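You operate a simulated robot arm through the tools that you are given. There is no shell and no other tool. Be economical: measure what you need, move in short steps, check, and stop when the job is done.

You run a simulated robot arm. Do the job below in one go: nothing can be reset, and whatever is moved stays where it is left.

## Task
Brush the small plate, stand the berry piece on it and cover it.
Fine: the berry piece from the work patch, in the middle; the brush goes back; the cover sits down on the plate's middle; damage nothing. Set down upright: wooden crumb brush, berry cake piece. What is to be rubbed or washed off counts as gone when no trace of it is left.

The check looks at the end state, three seconds after you hand in, the way a careful person would. Anything else that was tipped, shoved, dropped, spilled or broken makes it a failure. Lids that push on must go on centred and level and be pressed home; caps that screw on are set level and turned clockwise until they are tight.

## Robot
A 7-joint arm with a two-finger parallel gripper, fixed in place. Base frame: the origin is at the foot of the arm, x ahead of it, y to its left, z up; the work surface is at about z = 720. Units: mm, rad, N and s.
With the tool pointing down near the work surface it reaches from about 280 to 680 mm from the base axis. Its first joint turns from -1.152 to 1.152 rad. Payload 1.57 kg.
The tool frame sits at the grasp point between the pads (the TCP): z along the fingers, y along the line on which they close. The tips reach 30 mm beyond it. The gripper opens to 110 mm. The fingers are 24 mm wide and 12 mm thick; the gripper's body (48 by 112 mm) begins 78 mm behind the TCP.
Orientation is that of the tool frame in the base frame, as a unit quaternion [w, x, y, z]. With the fingers straight down and closing along the base's y, the tool's x points along the base's -x, its y along +y and its z along -z.

## Interface
- The arm moves only by the tool drive_tool. Its argument "increments" is a list of rows, each a list of 3 entries, a list of its own where there are three numbers: the shift along the tool's x, y, z in units of 150 mm (1.0 is 150 mm), then the turn, a rotation vector about the tool's x, y, z in units of 45 degrees (1.0 is 45 degrees), then the gripper command, from -1 (shut) to 1 (fully open), values between in proportion. In form: [[[tx, ty, tz], [ax, ay, az], grip], ...]. A call has 1 to 10 rows; each row is the pose to reach, as a shift and turn from the pose commanded when the call began, along the tool's axes at that moment. A call with a number of a shift or a turn outside -1 to 1 is refused whole. Rows are played at 5 a second. More than 50 mm and 0.15 rad between two rows, or a gripper value outside its range, and nothing of the call is played. Where a pose cannot be reached the arm comes as near as it can. A force on the tool above 70 N (or 10 N above the force at the start of the call, whichever is more), or a blocked arm, ends the call early, and 0.2 s more pass. Each finger travels about 108 mm/s and halts on what it meets, pressing with about 29 N; the grip force reading is that of the motor and also rises with nothing between the fingers. The clock runs only during rows and for 0.2 s after the last one: add rows that repeat a pose to give the fingers time. It gives the time, the measured TCP pose, the force on the tool (base axes), the opening and the grip force at its end, in the units of the frame above (readings bear some noise), with the torque about the TCP (base axes, N m) and any sound that the robot's microphone picked up, and new pictures: "pictures" is both (left out), scene, wrist or none.
- Cameras (640 x 400 px; columns grow to the right, rows downward): "scene" is fixed at [141.5, -385.2, 1390.7]; the picture's right is [0.92, -0.39, 0.00], its down [-0.28, -0.65, -0.70] and it looks along [0.28, 0.65, -0.71] (base axes); focal length 339 px, centre (320, 200). "wrist" rides on the gripper at [70, 16, -141] in the tool frame; the picture's right is [-0.23, 0.97, 0.00], its down [-0.86, -0.20, -0.48] and it looks along [-0.47, -0.11, 0.88] (tool axes); focal length 222 px, centre (320, 200). There is no depth. A picture from a camera that has moved, and an enlarged one, comes with that camera's place and axes in the base frame and with its lens.
- inspect(camera, box): a new picture of the part [left, top, right, bottom] of that camera's present view, enlarged. No time passes.
- hand_in(): hands the job in; it is judged then, once.

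Go step by step. Nothing tells you positions but the pictures and the camera data: compare them with the known pose of the tool, close in by small moves and look again before you grip or let go. The budget is 120 turns and 200 pictures, counting those below and the enlarged ones. Unless the task says otherwise, let go and move clear before handing in, and close with one line.

The tools are called as a command line: name --argument value ..., lists and objects as JSON in quotes. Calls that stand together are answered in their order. drive_tool: Moves the arm, as the interface text tells. Its arguments: {"type":"object","properties":{"increments":{"type":"array","items":{"type":"array"}},"pictures":{"type":"string","enum":["both","scene","wrist","none"]}},"required":["increments"]} The other tools are called the same way: inspect (camera, box) takes an enlarged picture of a part of a camera's view; hand_in () hands the job in.

At the start:

```text
clock: 0.0
position: [333.0, 158.3, 987.4]
tool_rot: [0.0, 0.0, 1.0, 0.0]
wrist_force: [-0.2, -1.0, -0.6]
wrist_torque: [0.03, 0.0, -0.01]
width: 109.9
finger_force: 0.0
```

scene: 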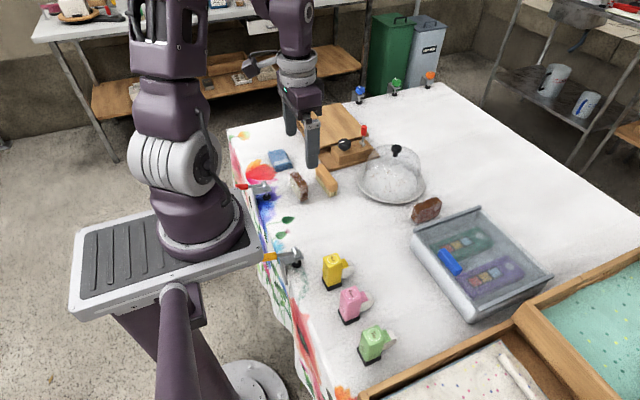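
wrist: 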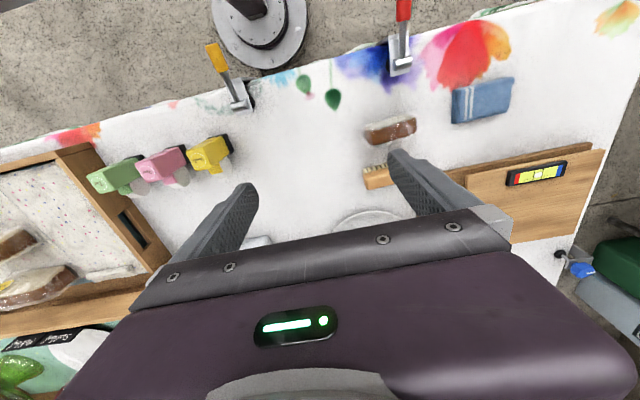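

I see a table with a glass cover on a plate, a brush, cake pieces, a tray with a lid and wooden trays. First I take enlarged pictures to identify things.

inspect --camera "scene" --box '[220, 90, 460, 240]'

inspect --camera "scene" --box '[300, 190, 640, 400]'

inspect --camera "wrist" --box '[320, 60, 640, 260]'

inspect --camera "wrist" --box '[0, 120, 320, 320]'

```text
2.67 times, centred on (340, 165) of scene
camera zoom: at [141.5, -385.2, 1390.7], right [0.92, -0.39, 0.0], down [-0.28, -0.65, -0.7], along [0.28, 0.65, -0.71], focal length 904 px, centre (267, 293)
```

zoom: 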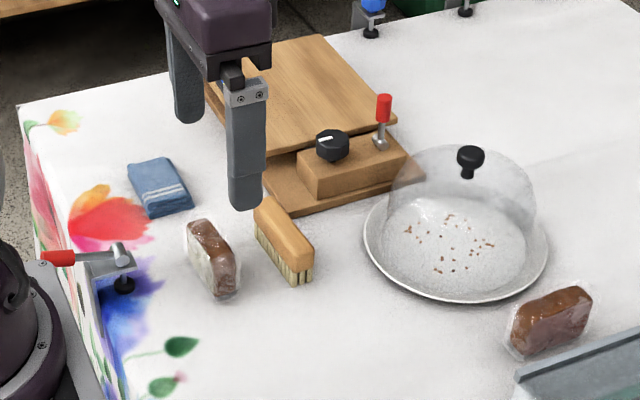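

```text
1.88 times, centred on (470, 295) of scene
camera zoom: at [141.5, -385.2, 1390.7], right [0.92, -0.39, 0.0], down [-0.28, -0.65, -0.7], along [0.28, 0.65, -0.71], focal length 638 px, centre (38, 21)
```

zoom: 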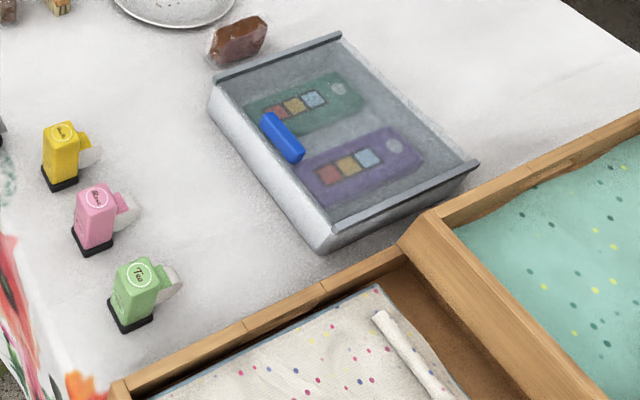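

```text
2.00 times, centred on (480, 160) of wrist
camera zoom: at [264.4, 175.2, 1128.5], right [0.23, 0.97, 0.0], down [0.86, -0.2, 0.48], along [0.47, -0.11, -0.88], focal length 444 px, centre (0, 280)
```

zoom: 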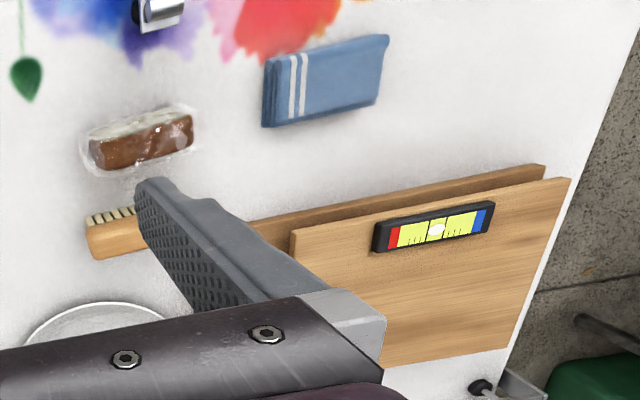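

```text
2.00 times, centred on (160, 220) of wrist
camera zoom: at [264.4, 175.2, 1128.5], right [0.23, 0.97, 0.0], down [0.86, -0.2, 0.48], along [0.47, -0.11, -0.88], focal length 444 px, centre (640, 160)
```

zoom: 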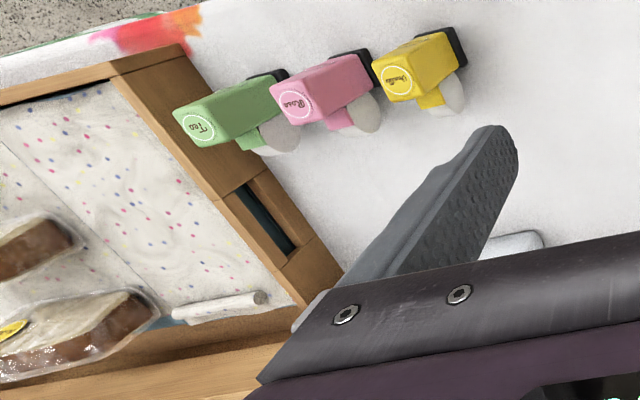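

The dome stands on the plate with crumbs under it, with the brush near (448,276) and two table pieces near (366,278) and (637,67). I move forward to look at the pieces from closer.

drive_tool --increments '[[[-0.3, -0.1, 0], [0, 0, 0], 1], [[-0.6, -0.2, 0], [0, 0, 0], 1], [[-0.9, -0.3, 0], [0, 0, 0], 1], [[-1.0, -0.4, 0], [0, 0, 0], 1]]' --pictures "wrist"

```text
clock: 1.0
position: [483.4, 96.7, 986.2]
tool_rot: [0.001, 0.0, 1.0, 0.001]
wrist_force: [0.1, -0.5, -0.4]
wrist_torque: [0.01, -0.01, 0.02]
width: 110.0
finger_force: 0.0
camera wrist: at [414.4, 113.3, 1128.9], right [0.23, 0.97, 0.0], down [0.86, -0.2, 0.48], along [0.47, -0.11, -0.88], focal length 222 px, centre (320, 200)
```

wrist: 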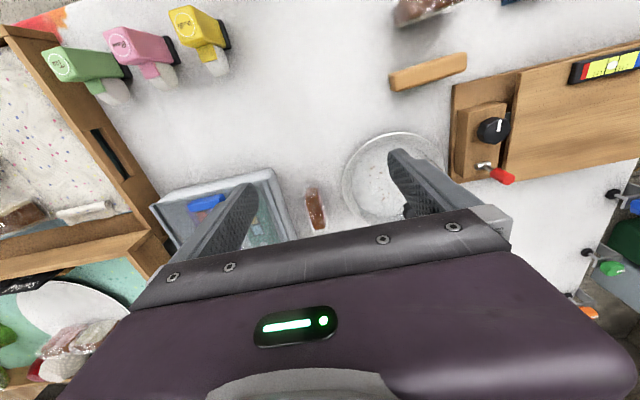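

inspect --camera "wrist" --box '[280, 120, 480, 245]'

inspect --camera "wrist" --box '[0, 180, 200, 400]'

inspect --camera "wrist" --box '[360, 0, 640, 200]'

```text
3.20 times, centred on (380, 182) of wrist
camera zoom: at [414.4, 113.3, 1128.9], right [0.23, 0.97, 0.0], down [0.86, -0.2, 0.48], along [0.47, -0.11, -0.88], focal length 711 px, centre (128, 256)
```

zoom: 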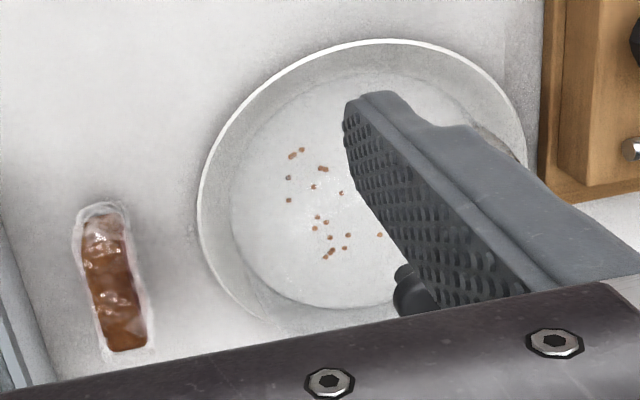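

```text
1.82 times, centred on (100, 290) of wrist
camera zoom: at [414.4, 113.3, 1128.9], right [0.23, 0.97, 0.0], down [0.86, -0.2, 0.48], along [0.47, -0.11, -0.88], focal length 404 px, centre (720, 36)
```

zoom: 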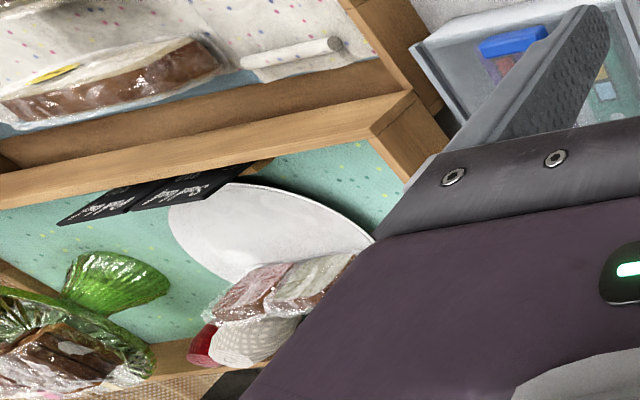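

```text
2.00 times, centred on (500, 100) of wrist
camera zoom: at [414.4, 113.3, 1128.9], right [0.23, 0.97, 0.0], down [0.86, -0.2, 0.48], along [0.47, -0.11, -0.88], focal length 444 px, centre (-40, 400)
```

zoom: 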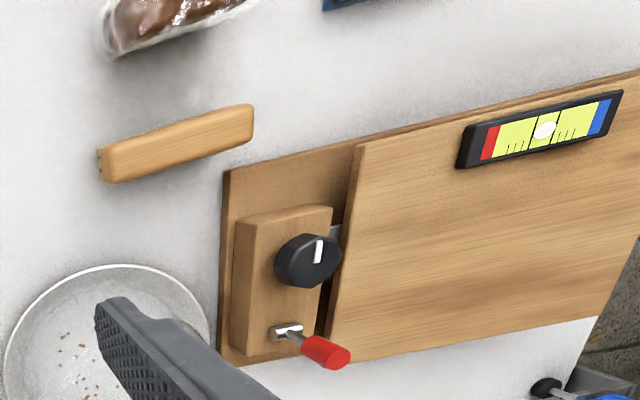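

I will look at the crates and cards on the right to learn which piece is which.

drive_tool --increments '[[[0.1, -0.3, 0], [0, 0, 0], 1], [[0.2, -0.6, 0], [0, 0, 0], 1], [[0.3, -0.9, 0], [0, 0, 0], 1], [[0.3, -1.0, 0], [0, 0, 0], 1]]' --pictures "none"

drive_tool --increments '[[[0.0, -0.3, 0], [0, 0, 0], 1], [[0.0, -0.6, 0], [0, 0, 0], 1], [[0.0, -0.9, 0], [0, 0, 0], 1]]' --pictures "both"

```text
clock: 2.0
position: [436.7, -51.6, 987.9]
tool_rot: [0.0, -0.002, 1.0, 0.0]
wrist_force: [-0.8, -0.4, -0.1]
wrist_torque: [0.01, -0.02, 0.0]
width: 109.9
finger_force: 0.2
```

```text
clock: 2.8
position: [436.9, -188.3, 986.9]
tool_rot: [-0.001, 0.0, 1.0, 0.002]
wrist_force: [0.0, -0.8, 0.0]
wrist_torque: [0.02, 0.02, -0.02]
width: 109.9
finger_force: 0.1
camera wrist: at [368.9, -171.0, 1128.3], right [0.23, 0.97, 0.0], down [0.86, -0.2, 0.48], along [0.47, -0.11, -0.88], focal length 222 px, centre (320, 200)
```

scene: 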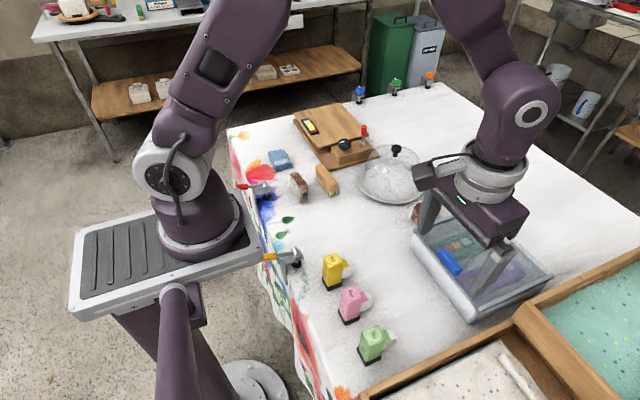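
wrist: 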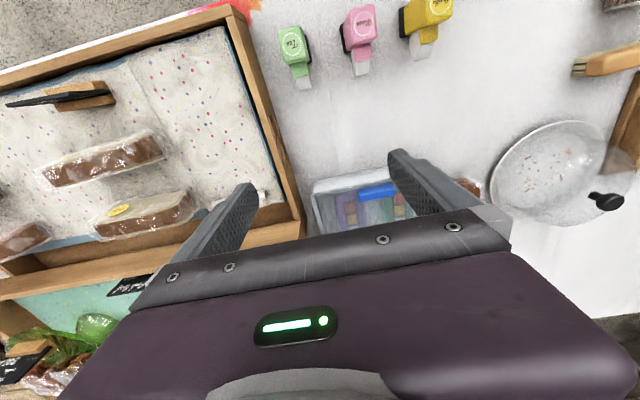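

inspect --camera "wrist" --box '[0, 60, 240, 260]'

inspect --camera "wrist" --box '[0, 250, 160, 400]'

inspect --camera "wrist" --box '[300, 130, 480, 250]'

```text
2.00 times, centred on (120, 160) of wrist
camera zoom: at [368.9, -171.0, 1128.3], right [0.23, 0.97, 0.0], down [0.86, -0.2, 0.48], along [0.47, -0.11, -0.88], focal length 444 px, centre (720, 280)
```

zoom: 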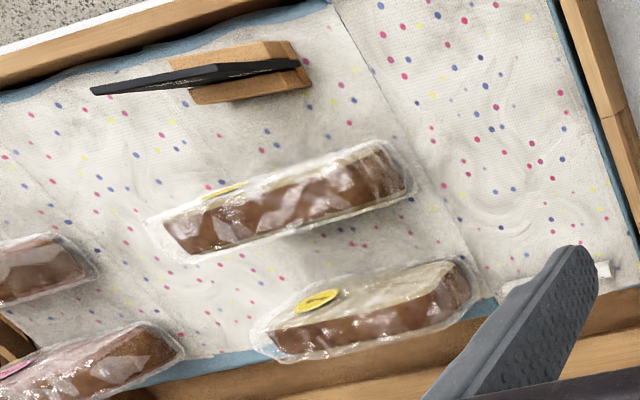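

```text
2.67 times, centred on (80, 325) of wrist
camera zoom: at [368.9, -171.0, 1128.3], right [0.23, 0.97, 0.0], down [0.86, -0.2, 0.48], along [0.47, -0.11, -0.88], focal length 592 px, centre (960, -133)
```

zoom: 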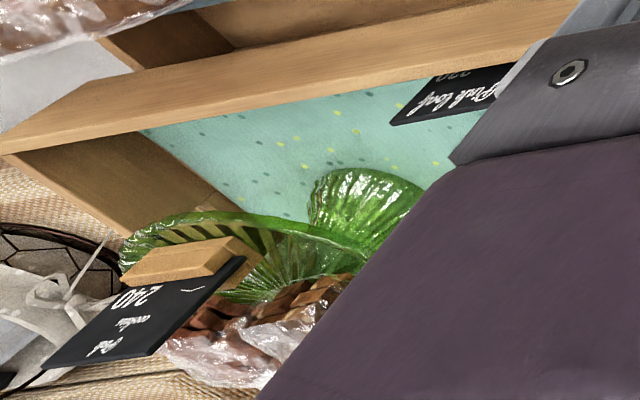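

```text
3.33 times, centred on (390, 190) of wrist
camera zoom: at [368.9, -171.0, 1128.3], right [0.23, 0.97, 0.0], down [0.86, -0.2, 0.48], along [0.47, -0.11, -0.88], focal length 740 px, centre (87, 233)
```

zoom: 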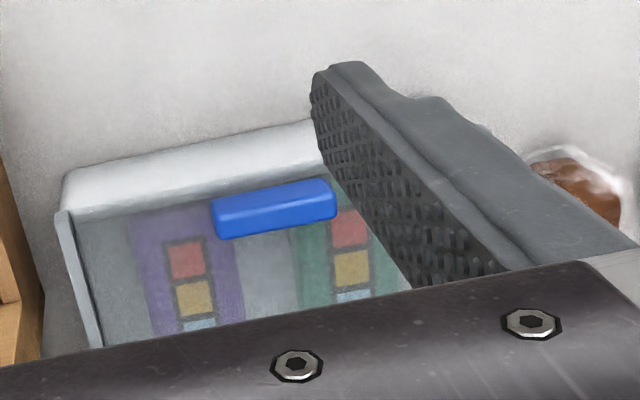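

I check both table pieces closely in the scene camera, now that the left one is free.

inspect --camera "scene" --box '[280, 160, 345, 210]'

drive_tool --increments '[[[-0.1, 0.3, 0], [0, 0, 0], 1], [[-0.2, 0.6, 0], [0, 0, 0], 1], [[-0.3, 0.9, 0], [0, 0, 0], 1], [[-0.3, 1.0, 0], [0, 0, 0], 1]]' --pictures "none"

drive_tool --increments '[[[0, 0.3, 0], [0, 0, 0.15], 1], [[0, 0.6, 0], [0, 0, 0.3], 1], [[0, 0.9, 0], [0, 0, 0.45], 1], [[0, 1.0, 0], [0, 0, 0.6], 1], [[0, 1.0, 0], [0, 0, 0.75], 1], [[0, 1.0, 0], [0, 0, 0.9], 1]]' --pictures "both"

```text
8.00 times, centred on (312, 185) of scene
camera zoom: at [141.5, -385.2, 1390.7], right [0.92, -0.39, 0.0], down [-0.28, -0.65, -0.7], along [0.28, 0.65, -0.71], focal length 2711 px, centre (380, 320)
```

zoom: 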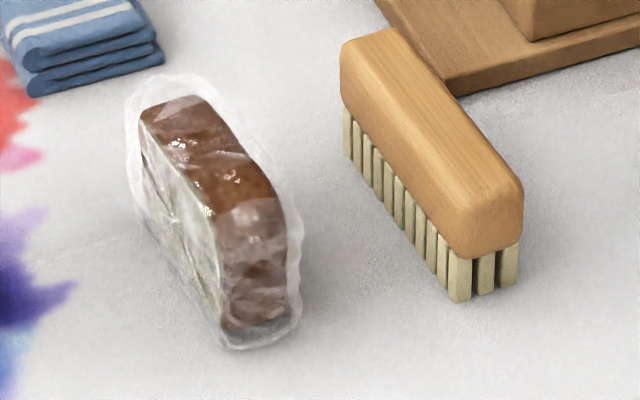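

```text
clock: 3.8
position: [485.6, -39.9, 987.0]
tool_rot: [0.0, 0.0, 1.0, 0.0]
wrist_force: [-1.1, -1.0, 0.2]
wrist_torque: [-0.02, -0.01, 0.02]
width: 110.3
finger_force: 0.1
```

```text
clock: 5.2
position: [483.4, 113.8, 987.6]
tool_rot: [0.0, 0.347, 0.938, 0.0]
wrist_force: [1.0, 0.3, -1.0]
wrist_torque: [-0.02, 0.0, -0.02]
width: 110.1
finger_force: 0.1
camera wrist: at [442.1, 171.9, 1128.6], right [0.81, 0.59, 0.0], down [0.52, -0.71, 0.48], along [0.28, -0.39, -0.88], focal length 222 px, centre (320, 200)
```

scene: 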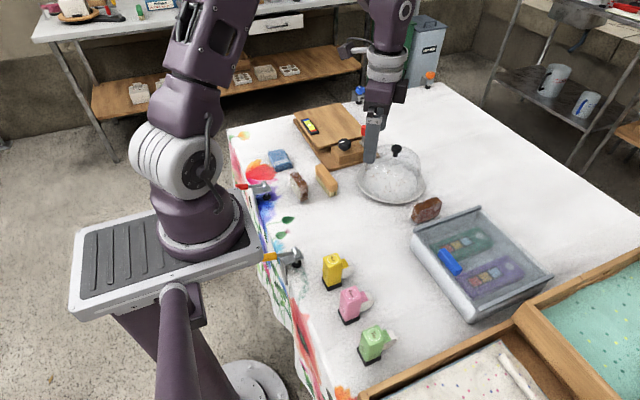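
wrist: 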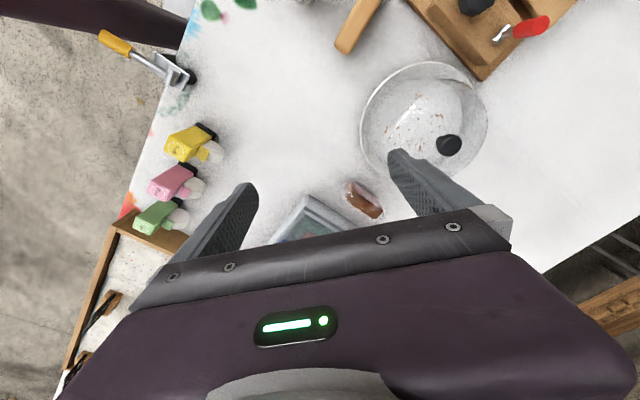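

inspect --camera "scene" --box '[400, 185, 452, 230]'

inspect --camera "wrist" --box '[320, 160, 400, 230]'

```text
8.89 times, centred on (426, 208) of scene
camera zoom: at [141.5, -385.2, 1390.7], right [0.92, -0.39, 0.0], down [-0.28, -0.65, -0.7], along [0.28, 0.65, -0.71], focal length 3012 px, centre (-622, 133)
```

zoom: 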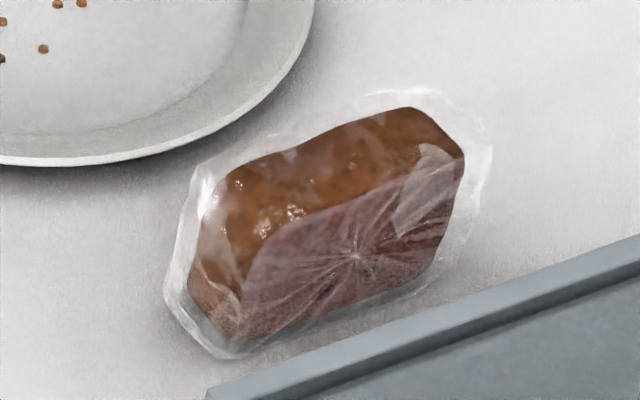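

```text
5.71 times, centred on (360, 195) of wrist
camera zoom: at [442.1, 171.9, 1128.6], right [0.81, 0.59, 0.0], down [0.52, -0.71, 0.48], along [0.28, -0.39, -0.88], focal length 1269 px, centre (91, 229)
```

zoom: 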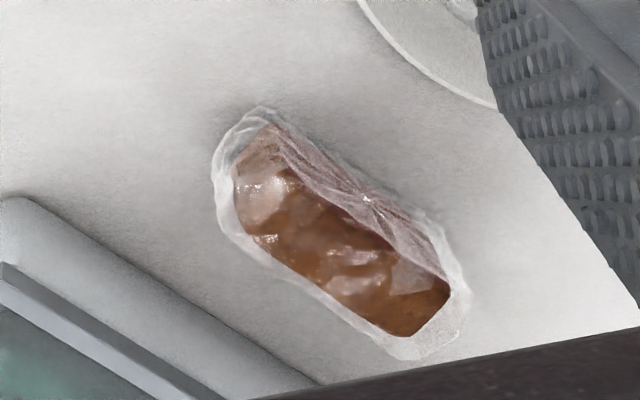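

The right piece has reddish cut faces, so it is the berry one; the left one is pale. The plate centre is near (624,209) and the cover's knob near z 834; I look at the knob in more detail.

inspect --camera "scene" --box '[345, 130, 440, 210]'

inspect --camera "wrist" --box '[340, 40, 500, 180]'

```text
5.00 times, centred on (392, 170) of scene
camera zoom: at [141.5, -385.2, 1390.7], right [0.92, -0.39, 0.0], down [-0.28, -0.65, -0.7], along [0.28, 0.65, -0.71], focal length 1694 px, centre (-42, 350)
```

zoom: 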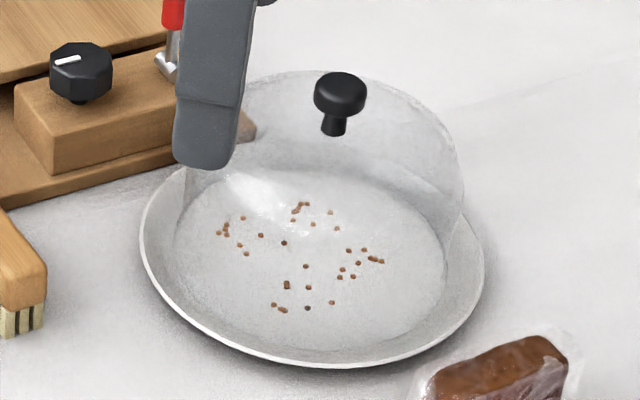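

```text
2.86 times, centred on (420, 110) of wrist
camera zoom: at [442.1, 171.9, 1128.6], right [0.81, 0.59, 0.0], down [0.52, -0.71, 0.48], along [0.28, -0.39, -0.88], focal length 635 px, centre (34, 457)
```

zoom: 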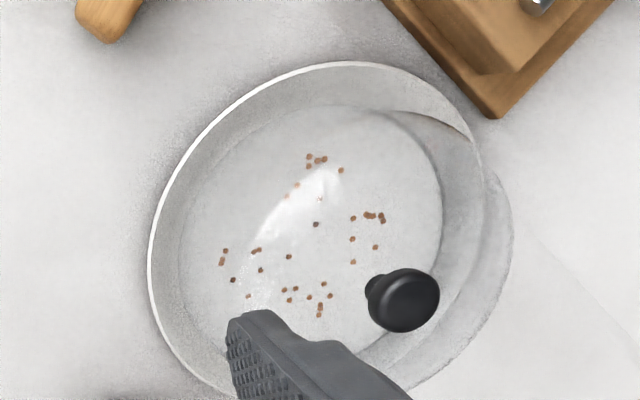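

The knob triangulates to about (616,208,849), 29 mm wide. I turn the tool back straight, open, and come above it.

drive_tool --increments '[[[0, 0, 0], [0, 0, -0.18], 1], [[0, 0, 0], [0, 0, -0.36], 1], [[0, 0, 0], [0, 0, -0.54], 1], [[0, 0, 0], [0, 0, -0.72], 1], [[0, 0, 0], [0, 0, -0.9], 1]]' --pictures "none"

drive_tool --increments '[[[-0.22, 0.21, 0], [0, 0, 0], 1], [[-0.44, 0.42, 0], [0, 0, 0], 1], [[-0.66, 0.63, 0], [0, 0, 0], 1], [[-0.88, 0.63, 0.2], [0, 0, 0], 1], [[-0.88, 0.63, 0.3], [0, 0, 0], 1]]' --pictures "both"

```text
clock: 6.4
position: [482.4, 112.4, 987.2]
tool_rot: [-0.001, -0.001, 1.0, 0.0]
wrist_force: [0.0, -0.3, -0.6]
wrist_torque: [0.01, 0.0, 0.0]
width: 109.9
finger_force: 0.0
```

```text
clock: 7.6
position: [615.5, 209.9, 942.1]
tool_rot: [0.0, 0.0, 1.0, 0.0]
wrist_force: [0.8, 0.3, 0.5]
wrist_torque: [0.01, -0.01, 0.01]
width: 110.4
finger_force: 0.0
camera wrist: at [547.5, 226.3, 1083.2], right [0.23, 0.97, 0.0], down [0.86, -0.2, 0.48], along [0.47, -0.11, -0.88], focal length 222 px, centre (320, 200)
```

scene: 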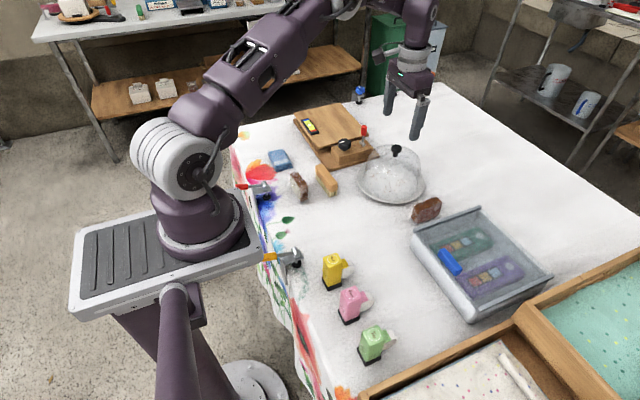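
wrist: 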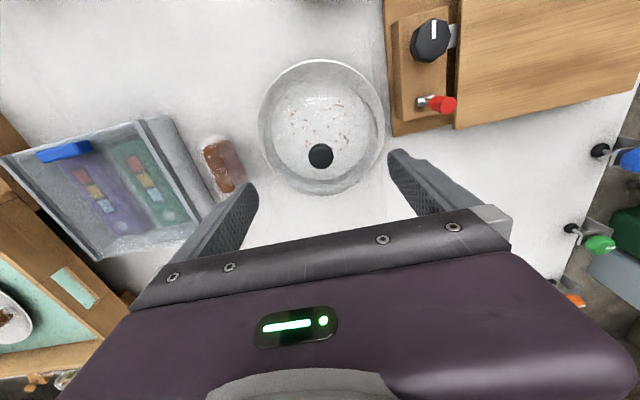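

Knob and plate centre line up under the tool at (615.5,210). I descend to z≈865 and close on the knob.

drive_tool --increments '[[[0, 0, 0.25], [0, 0, 0], 1], [[0, 0, 0.42], [0, 0, 0], 0.2], [[0, 0, 0.5], [0, 0, 0], 0], [[0, 0, 0.51], [0, 0, 0], -0.2], [[0, 0, 0.51], [0, 0, 0], -0.2]]' --pictures "both"

```text
clock: 8.8
position: [613.4, 210.6, 864.9]
tool_rot: [0.0, 0.0, 1.0, 0.0]
wrist_force: [0.6, -0.5, 0.2]
wrist_torque: [0.0, 0.05, -0.01]
width: 43.9
finger_force: 0.0
camera wrist: at [545.3, 226.4, 1006.1], right [0.23, 0.97, 0.0], down [0.86, -0.2, 0.48], along [0.47, -0.11, -0.88], focal length 222 px, centre (320, 200)
```

scene: 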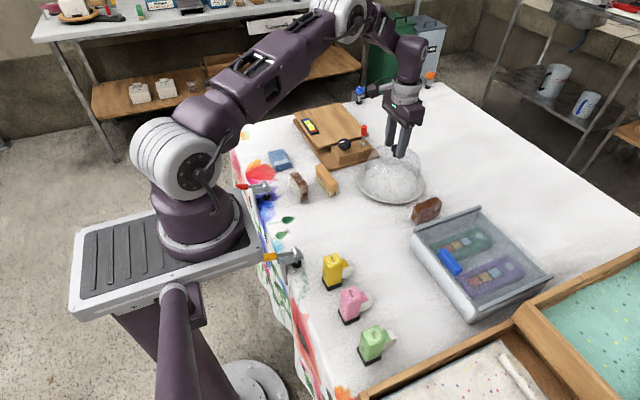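
wrist: 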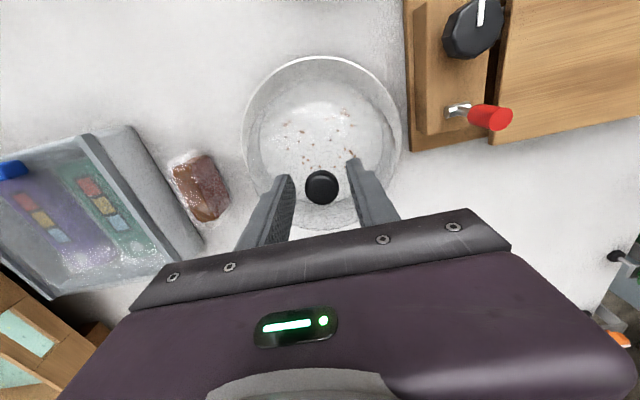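

inspect --camera "scene" --box '[370, 120, 430, 175]'

inspect --camera "wrist" --box '[230, 130, 410, 240]'

```text
7.27 times, centred on (400, 148) of scene
camera zoom: at [141.5, -385.2, 1390.7], right [0.92, -0.39, 0.0], down [-0.28, -0.65, -0.7], along [0.28, 0.65, -0.71], focal length 2464 px, centre (-262, 582)
```

zoom: 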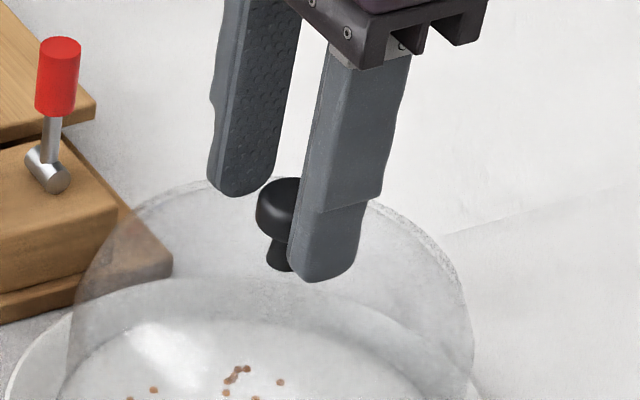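

```text
3.56 times, centred on (320, 185) of wrist
camera zoom: at [545.3, 226.4, 1006.1], right [0.23, 0.97, 0.0], down [0.86, -0.2, 0.48], along [0.47, -0.11, -0.88], focal length 790 px, centre (320, 253)
```

zoom: 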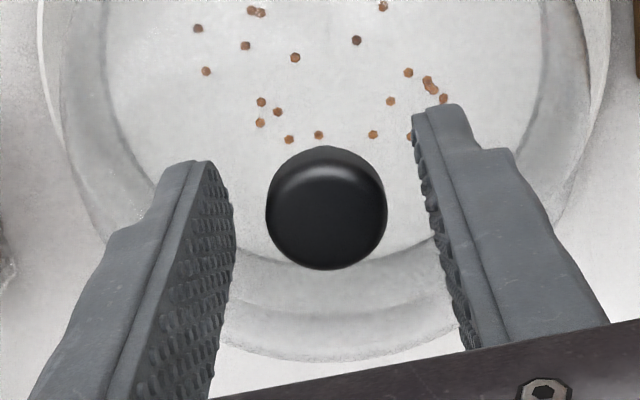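

The knob is centred between the pads. I close on it and lift a little.

drive_tool --increments '[[[0, 0, 0], [0, 0, 0], -0.6], [[0, 0, 0], [0, 0, 0], -1], [[0, 0, 0], [0, 0, 0], -1]]' --pictures "none"

drive_tool --increments '[[[0, 0, -0.05], [0, 0, 0], -1], [[0, 0, -0.15], [0, 0, 0], -1], [[0, 0, -0.3], [0, 0, 0], -1], [[0, 0, -0.5], [0, 0, 0], -1], [[0, 0, -0.5], [0, 0, 0], -1]]' --pictures "both"

```text
clock: 9.6
position: [613.7, 209.8, 864.3]
tool_rot: [0.001, 0.0, 1.0, 0.0]
wrist_force: [-0.1, -0.1, 0.6]
wrist_torque: [0.0, 0.0, 0.02]
width: 26.6
finger_force: 30.2
```

```text
clock: 10.8
position: [614.9, 207.3, 940.5]
tool_rot: [0.001, 0.0, 1.0, 0.0]
wrist_force: [-0.3, -0.4, -1.4]
wrist_torque: [0.02, 0.03, -0.02]
width: 26.7
finger_force: 29.2
camera wrist: at [547.0, 223.9, 1082.4], right [0.23, 0.97, 0.0], down [0.86, -0.2, 0.48], along [0.47, -0.11, -0.88], focal length 222 px, centre (320, 200)
```

scene: 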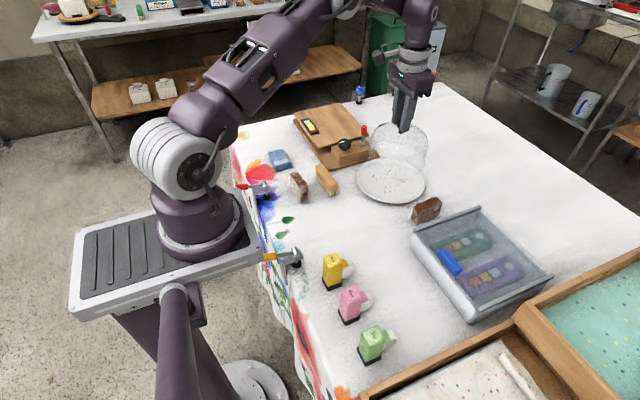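
wrist: 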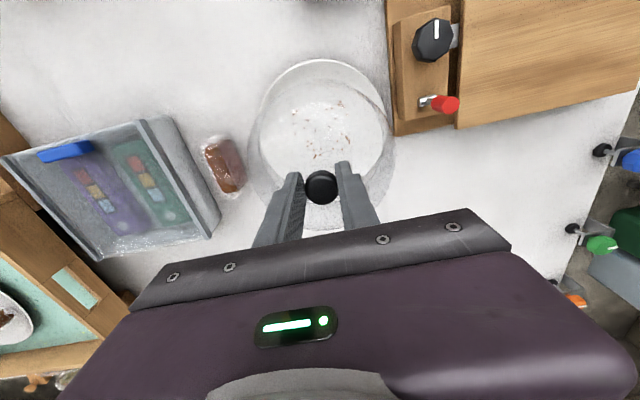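

The cover is off the plate. I carry it to the free spot near (450,78).

drive_tool --increments '[[[0.2, -0.16, 0], [0, 0, 0], -1], [[0.4, -0.32, 0], [0, 0, 0], -1], [[0.6, -0.48, 0], [0, 0, 0], -1], [[0.8, -0.64, 0], [0, 0, 0], -1], [[1.0, -0.8, 0], [0, 0, 0], -1], [[1.0, -0.86, 0], [0, 0, 0], -1]]' --pictures "none"

drive_tool --increments '[[[0.1, 0, 0.1], [0, 0, 0], -1], [[0.1, 0, 0.25], [0, 0, 0], -1], [[0.1, 0, 0.4], [0, 0, 0], -1], [[0.1, 0, 0.46], [0, 0, 0], -1]]' --pictures "both"

```text
clock: 12.2
position: [466.8, 80.9, 942.0]
tool_rot: [0.0, -0.001, 1.0, 0.0]
wrist_force: [0.0, -0.1, -0.9]
wrist_torque: [-0.02, -0.02, 0.0]
width: 26.3
finger_force: 29.2
```

```text
clock: 13.2
position: [452.0, 79.8, 870.6]
tool_rot: [0.0, 0.0, 1.0, 0.001]
wrist_force: [-0.3, 0.0, -1.4]
wrist_torque: [-0.02, 0.0, 0.03]
width: 26.6
finger_force: 29.2
camera wrist: at [383.3, 96.5, 1012.0], right [0.23, 0.97, 0.0], down [0.86, -0.2, 0.48], along [0.47, -0.11, -0.88], focal length 222 px, centre (320, 200)
```

scene: 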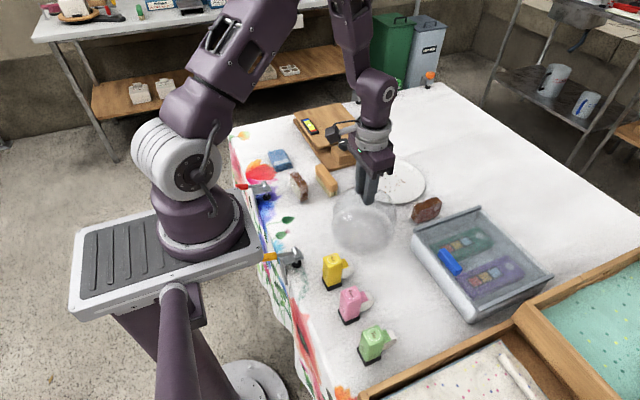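
wrist: 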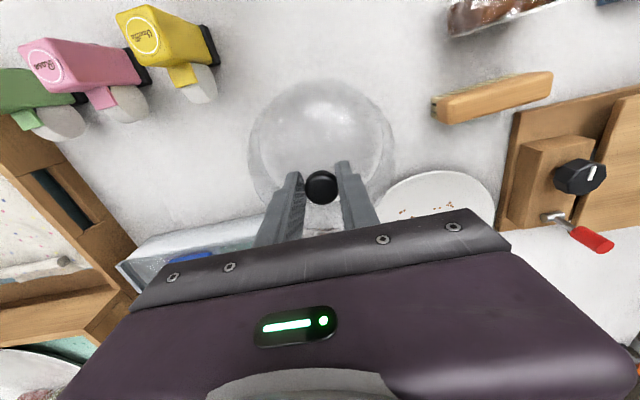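

drive_tool --increments '[[[0, 0, 0.04], [0, 0, 0], -1], [[0, 0, 0.055], [0, 0, 0], -1]]' --pictures "none"

drive_tool --increments '[[[0, 0, 0.013], [0, 0, 0], -1], [[0, 0, 0.02], [0, 0, 0], -1]]' --pictures "none"

```text
clock: 13.8
position: [452.1, 79.3, 862.0]
tool_rot: [0.0, -0.001, 1.0, 0.001]
wrist_force: [-0.3, -0.3, -1.0]
wrist_torque: [-0.04, 0.03, 0.03]
width: 26.9
finger_force: 28.9
```

```text
clock: 14.4
position: [449.6, 78.8, 860.7]
tool_rot: [0.001, -0.001, 1.0, 0.0]
wrist_force: [-0.3, -0.2, -1.1]
wrist_torque: [0.0, 0.02, -0.01]
width: 26.8
finger_force: 28.5
```

drive_tool --increments '[[[0, 0, 0.013], [0, 0, 0], -1], [[0, 0, 0.02], [0, 0, 0], -1]]' --pictures "none"

drive_tool --increments '[[[0, 0, 0.01], [0, 0, 0], -1], [[0, 0, 0.013], [0, 0, 0], -1]]' --pictures "none"

```text
clock: 15.0
position: [450.0, 78.6, 858.6]
tool_rot: [0.0, 0.0, 1.0, -0.001]
wrist_force: [-7.0, 1.3, 23.1]
wrist_torque: [0.0, 0.03, 0.04]
width: 26.6
finger_force: 29.1
```

```text
clock: 15.6
position: [449.6, 78.9, 854.9]
tool_rot: [0.001, 0.0, 1.0, 0.0]
wrist_force: [-0.8, -0.2, 23.9]
wrist_torque: [-0.03, -0.19, 0.03]
width: 26.8
finger_force: 29.2
```

The cover has touched down. I let go and rise.

drive_tool --increments '[[[0, 0, -0.013], [0, 0, 0], -0.7], [[0, 0, -0.013], [0, 0, 0], -0.3], [[0, 0, -0.013], [0, 0, 0], -0.1], [[0, 0, -0.013], [0, 0, 0], 0]]' --pictures "none"

drive_tool --increments '[[[0, 0, -0.1], [0, 0, 0], 0], [[0, 0, -0.35], [0, 0, 0], 0.3], [[0, 0, -0.65], [0, 0, 0], 0.3], [[0, 0.25, -0.8], [0, 0, 0], 0.3], [[0, 0.58, -0.8], [0, 0, 0], 0.3], [[0, 0.9, -0.8], [0, 0, 0], 0.3]]' --pictures "both"

```text
clock: 16.6
position: [449.3, 80.1, 857.0]
tool_rot: [0.0, 0.001, 1.0, 0.0]
wrist_force: [-0.3, -0.2, -0.5]
wrist_torque: [-0.02, -0.01, -0.02]
width: 55.0
finger_force: 0.0
```

```text
clock: 18.0
position: [453.4, 214.9, 978.3]
tool_rot: [0.001, 0.0, 1.0, 0.0]
wrist_force: [-0.3, 0.0, 0.3]
wrist_torque: [0.0, 0.05, 0.05]
width: 71.6
finger_force: 0.2
camera wrist: at [384.8, 231.0, 1117.5], right [0.23, 0.97, 0.0], down [0.86, -0.2, 0.48], along [0.47, -0.11, -0.88], focal length 222 px, centre (320, 200)
```

scene: 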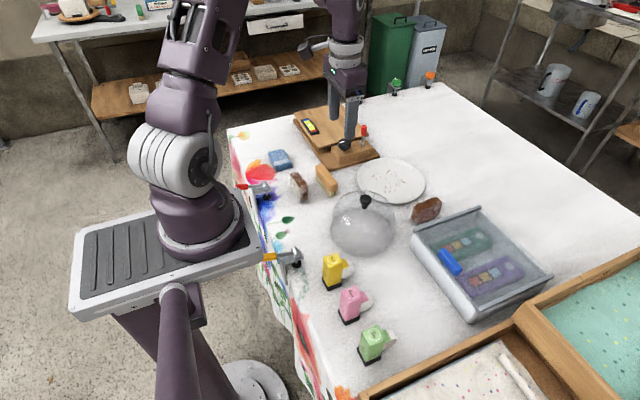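
wrist: 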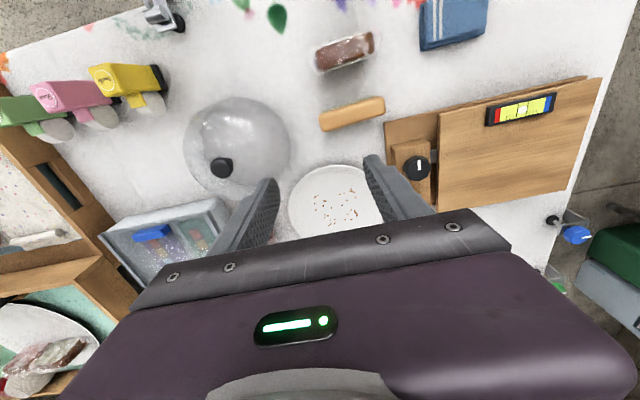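

inspect --camera "wrist" --box '[300, 80, 400, 145]'

inspect --camera "scene" --box '[300, 150, 350, 205]'

inspect --camera "wrist" --box '[270, 150, 400, 245]'

```text
6.15 times, centred on (350, 112) of wrist
camera zoom: at [384.8, 231.0, 1117.5], right [0.23, 0.97, 0.0], down [0.86, -0.2, 0.48], along [0.47, -0.11, -0.88], focal length 1367 px, centre (135, 738)
```

zoom: 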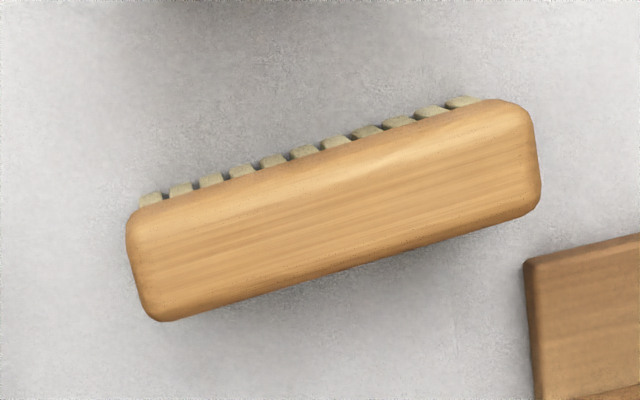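

```text
7.27 times, centred on (325, 178) of scene
camera zoom: at [141.5, -385.2, 1390.7], right [0.92, -0.39, 0.0], down [-0.28, -0.65, -0.7], along [0.28, 0.65, -0.71], focal length 2464 px, centre (284, 364)
```

zoom: 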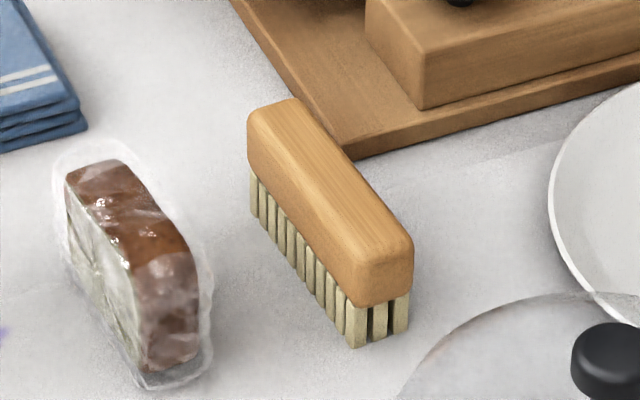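

```text
4.21 times, centred on (335, 198) of wrist
camera zoom: at [384.8, 231.0, 1117.5], right [0.23, 0.97, 0.0], down [0.86, -0.2, 0.48], along [0.47, -0.11, -0.88], focal length 935 px, centre (257, 210)
```

zoom: 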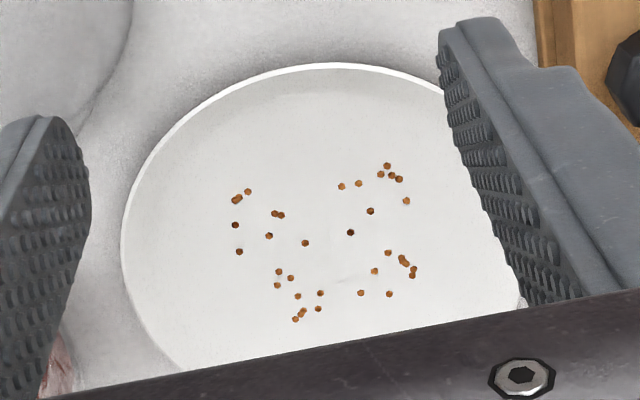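

The brush lies along y, centre about (442,265), top z≈762, about 26 mm wide. I turn the tool 90° so that the fingers close along x, and come above it.

drive_tool --increments '[[[0, 0.05, 0], [0, 0, 0.18], 0.2], [[0, 0.1, 0], [0, 0, 0.36], 0.2], [[0.02, 0.15, 0], [0, 0, 0.54], 0.2], [[0.04, 0.2, 0], [0, 0, 0.72], 0.2], [[0.06, 0.25, 0], [0, 0, 0.9], 0.2], [[0.08, 0.334, 0], [0, 0, 1], 0.2]]' --pictures "none"

drive_tool --increments '[[[0, 0, 0], [0, 0, 0.18], 0.2], [[0, 0, 0], [0, 0, 0.36], 0.2], [[0, 0, 0.1], [0, 0, 0.54], 0.2], [[0, 0, 0.3], [0, 0, 0.72], 0.2], [[0, 0, 0.5], [0, 0, 0.9], 0.2], [[0, 0, 0.7], [0, 0, 1], 0.2], [[0, 0, 0.8], [0, 0, 1], 0.2]]' --pictures "both"

```text
clock: 19.4
position: [438.2, 265.4, 976.0]
tool_rot: [-0.001, 0.383, 0.924, 0.0]
wrist_force: [-0.2, -0.1, 0.0]
wrist_torque: [0.01, 0.0, -0.01]
width: 66.2
finger_force: 0.0
```

```text
clock: 21.0
position: [439.0, 264.7, 855.7]
tool_rot: [0.0, 0.707, 0.707, 0.0]
wrist_force: [-0.9, -0.2, -0.6]
wrist_torque: [0.01, 0.02, 0.03]
width: 66.1
finger_force: 0.1
camera wrist: at [456.6, 335.0, 997.3], right [0.97, -0.23, 0.0], down [-0.2, -0.86, 0.48], along [-0.11, -0.46, -0.88], focal length 222 px, centre (320, 200)
```

scene: 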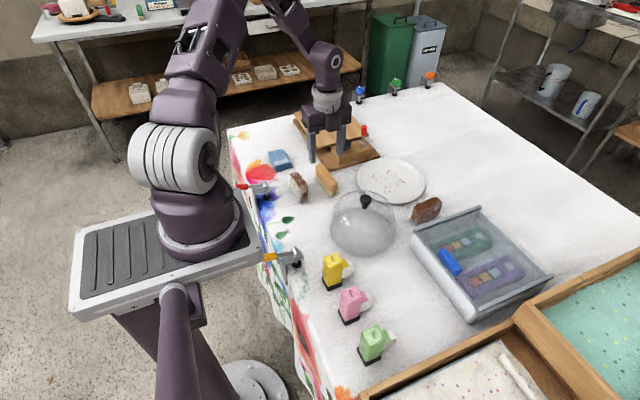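
wrist: 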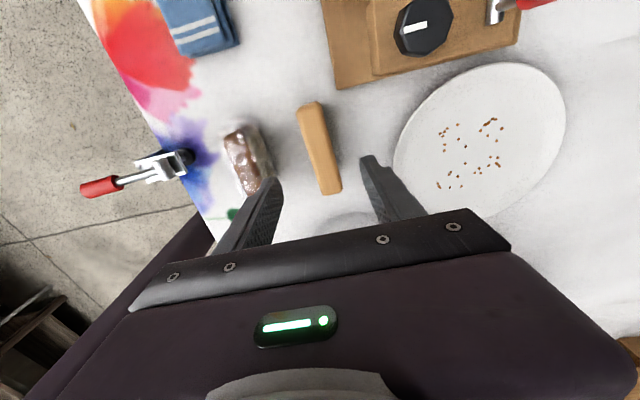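

The brush is centred in x and about 6 mm further in y. I narrow the opening, shift and descend partway.

drive_tool --increments '[[[0.04, 0, 0], [0, 0, 0], -0.1], [[0.04, 0, 0.2], [0, 0, 0], -0.16], [[0.04, 0, 0.37], [0, 0, 0], -0.16], [[0.04, 0, 0.37], [0, 0, 0], -0.16]]' --pictures "both"

inspect --camera "scene" --box '[290, 130, 360, 205]'

```text
clock: 22.0
position: [436.4, 271.2, 801.1]
tool_rot: [-0.001, 0.707, 0.707, 0.001]
wrist_force: [-0.8, 0.6, 0.1]
wrist_torque: [0.02, 0.01, 0.01]
width: 46.5
finger_force: 0.0
camera wrist: at [455.0, 341.5, 941.6], right [0.97, -0.23, 0.0], down [-0.2, -0.86, 0.48], along [-0.11, -0.46, -0.88], focal length 222 px, centre (320, 200)
```

scene: 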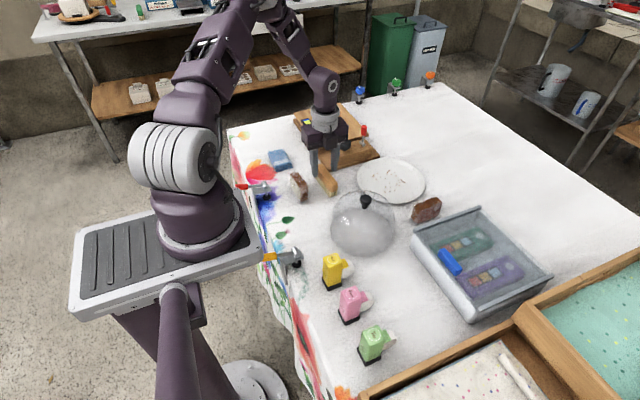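
wrist: 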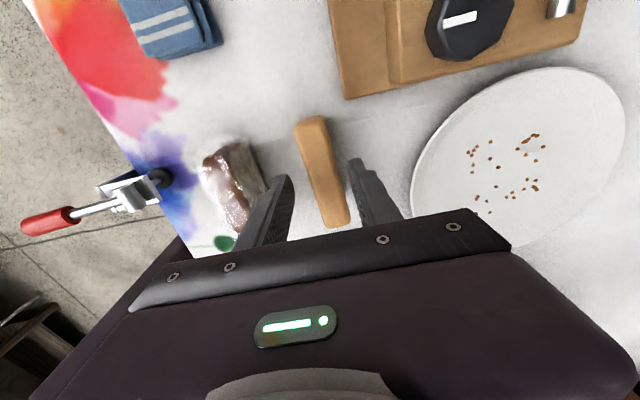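

```text
5.33 times, centred on (325, 168) of scene
camera zoom: at [141.5, -385.2, 1390.7], right [0.92, -0.39, 0.0], down [-0.28, -0.65, -0.7], along [0.28, 0.65, -0.71], focal length 1807 px, centre (293, 373)
```

zoom: 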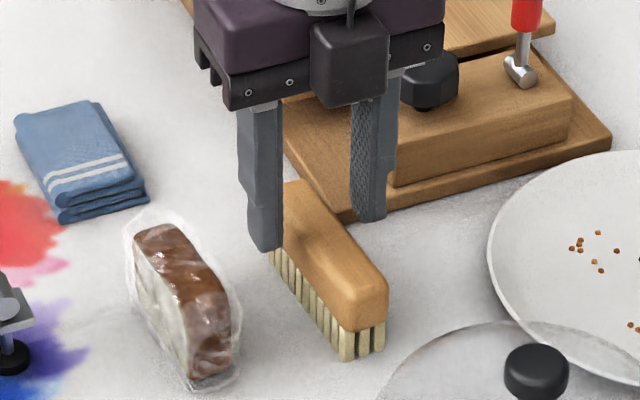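

drive_tool --increments '[[[0, 0, 0.12], [0, 0, 0], -0.16], [[0, 0, 0.22], [0, 0, 0], -0.16], [[0, 0, 0.22], [0, 0, 0], -0.6], [[0, 0, 0.22], [0, 0, 0], -1], [[0, 0, 0.22], [0, 0, 0], -1]]' --pictures "both"

inspect --camera "scene" --box '[290, 130, 360, 205]'

```text
clock: 23.2
position: [437.4, 271.7, 766.5]
tool_rot: [0.0, 0.707, 0.707, 0.0]
wrist_force: [-0.7, -0.3, 0.9]
wrist_torque: [-0.06, -0.02, 0.04]
width: 25.7
finger_force: 28.7
camera wrist: at [455.6, 340.4, 908.7], right [0.97, -0.23, 0.0], down [-0.2, -0.86, 0.48], along [-0.11, -0.47, -0.88], focal length 222 px, centre (320, 200)
```

scene: 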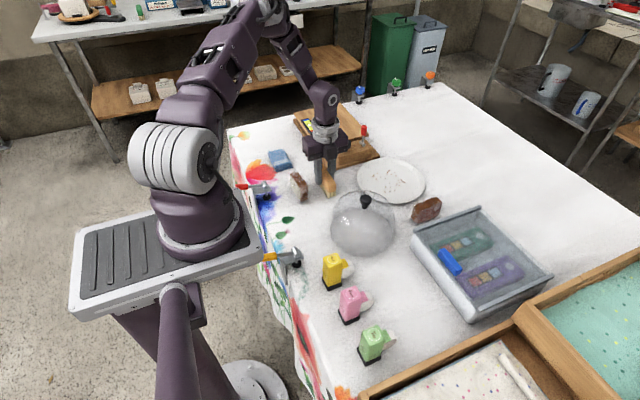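
wrist: 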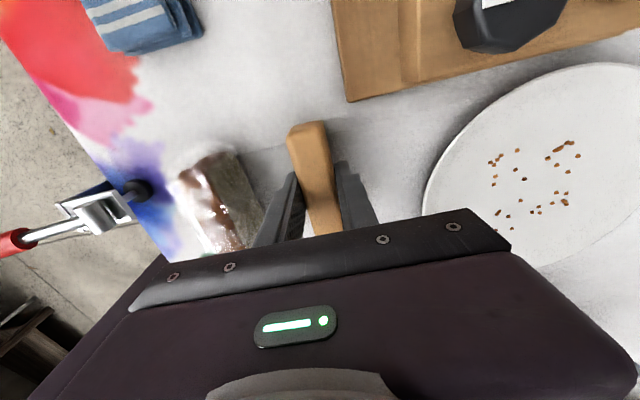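

```text
5.33 times, centred on (325, 168) of scene
camera zoom: at [141.5, -385.3, 1390.7], right [0.92, -0.39, 0.0], down [-0.28, -0.65, -0.7], along [0.28, 0.65, -0.71], focal length 1807 px, centre (293, 373)
```

zoom: 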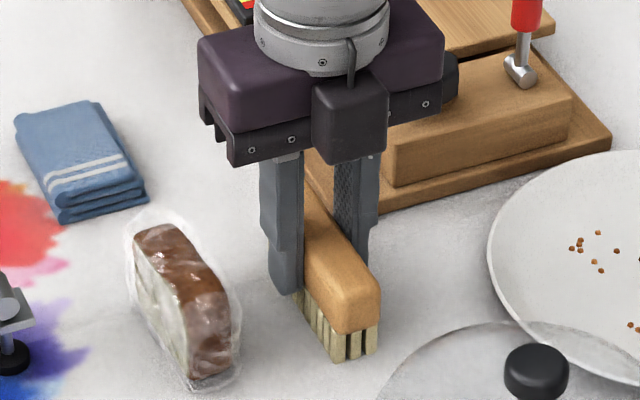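

The brush is gripped (its rest pose: TCP 437.4, 271.7, 766.5). I lift it and carry it over the near part of the plate.

drive_tool --increments '[[[0, 0, -0.1], [0, 0, 0], -1], [[0, 0, -0.3], [0, 0, 0], -1], [[0, 0, -0.5], [0, 0, 0], -1], [[-0.1, 0.2, -0.5], [0, 0, 0], -1], [[-0.2, 0.45, -0.5], [0, 0, 0], -1], [[-0.3, 0.7, -0.5], [0, 0, 0], -1], [[-0.42, 0.88, -0.5], [0, 0, 0], -1], [[-0.42, 0.88, -0.25], [0, 0, 0], -1], [[-0.42, 0.88, -0.14], [0, 0, 0], -1], [[-0.42, 0.88, -0.14], [0, 0, 0], -1]]' --pictures "both"

inspect --camera "scene" --box '[345, 130, 440, 210]'

```text
clock: 25.4
position: [569.3, 207.1, 789.3]
tool_rot: [0.0, 0.707, 0.707, 0.0]
wrist_force: [-0.4, 0.3, -1.5]
wrist_torque: [-0.01, 0.0, 0.01]
width: 25.8
finger_force: 28.8
camera wrist: at [587.1, 277.5, 931.1], right [0.97, -0.23, 0.0], down [-0.2, -0.86, 0.48], along [-0.11, -0.47, -0.88], focal length 222 px, centre (320, 200)
```

scene: 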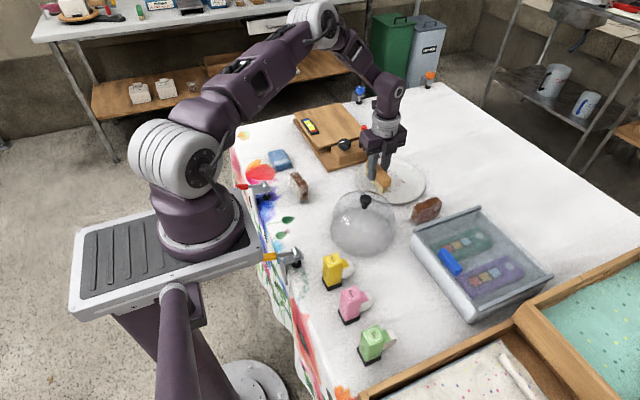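
wrist: 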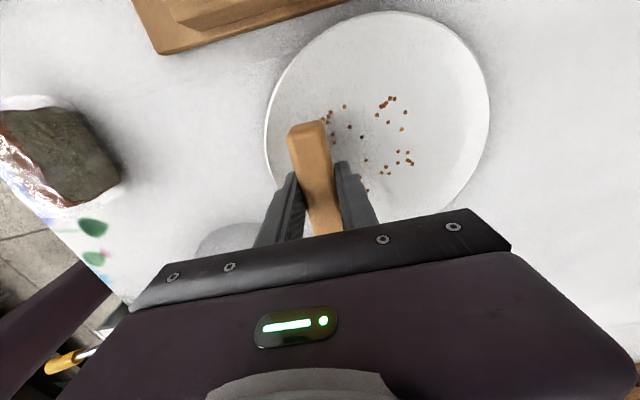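

```text
5.00 times, centred on (392, 170) of scene
camera zoom: at [141.5, -385.2, 1390.7], right [0.92, -0.39, 0.0], down [-0.28, -0.65, -0.7], along [0.28, 0.65, -0.71], focal length 1694 px, centre (-42, 350)
```

zoom: 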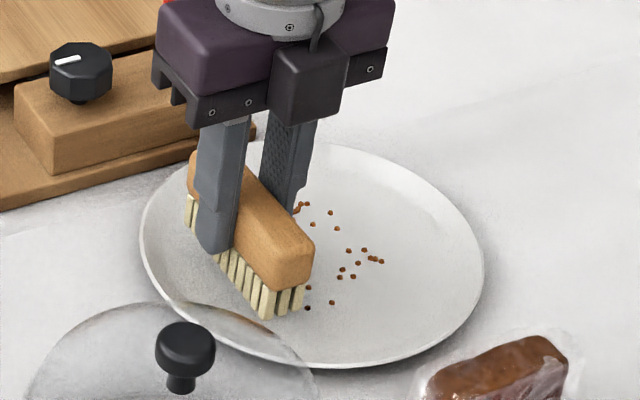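

drive_tool --increments '[[[0, 0.04, 0.03], [0, 0, 0], -1], [[0, 0.04, 0.08], [0, 0, 0], -1], [[0, 0.04, 0.1], [0, 0, 0], -1]]' --pictures "none"

drive_tool --increments '[[[0, 0, 0.012], [0, 0, 0], -1], [[0, 0, 0.012], [0, 0, 0], -1]]' --pictures "none"

```text
clock: 26.2
position: [575.4, 208.4, 775.2]
tool_rot: [-0.001, 0.707, 0.707, 0.001]
wrist_force: [0.0, 0.2, -1.0]
wrist_torque: [0.0, -0.01, 0.02]
width: 25.4
finger_force: 28.6
```

```text
clock: 26.8
position: [576.4, 208.2, 774.0]
tool_rot: [0.0, 0.707, 0.707, 0.001]
wrist_force: [-2.4, 0.6, 15.5]
wrist_torque: [-0.2, 0.16, 0.03]
width: 25.6
finger_force: 28.9
```

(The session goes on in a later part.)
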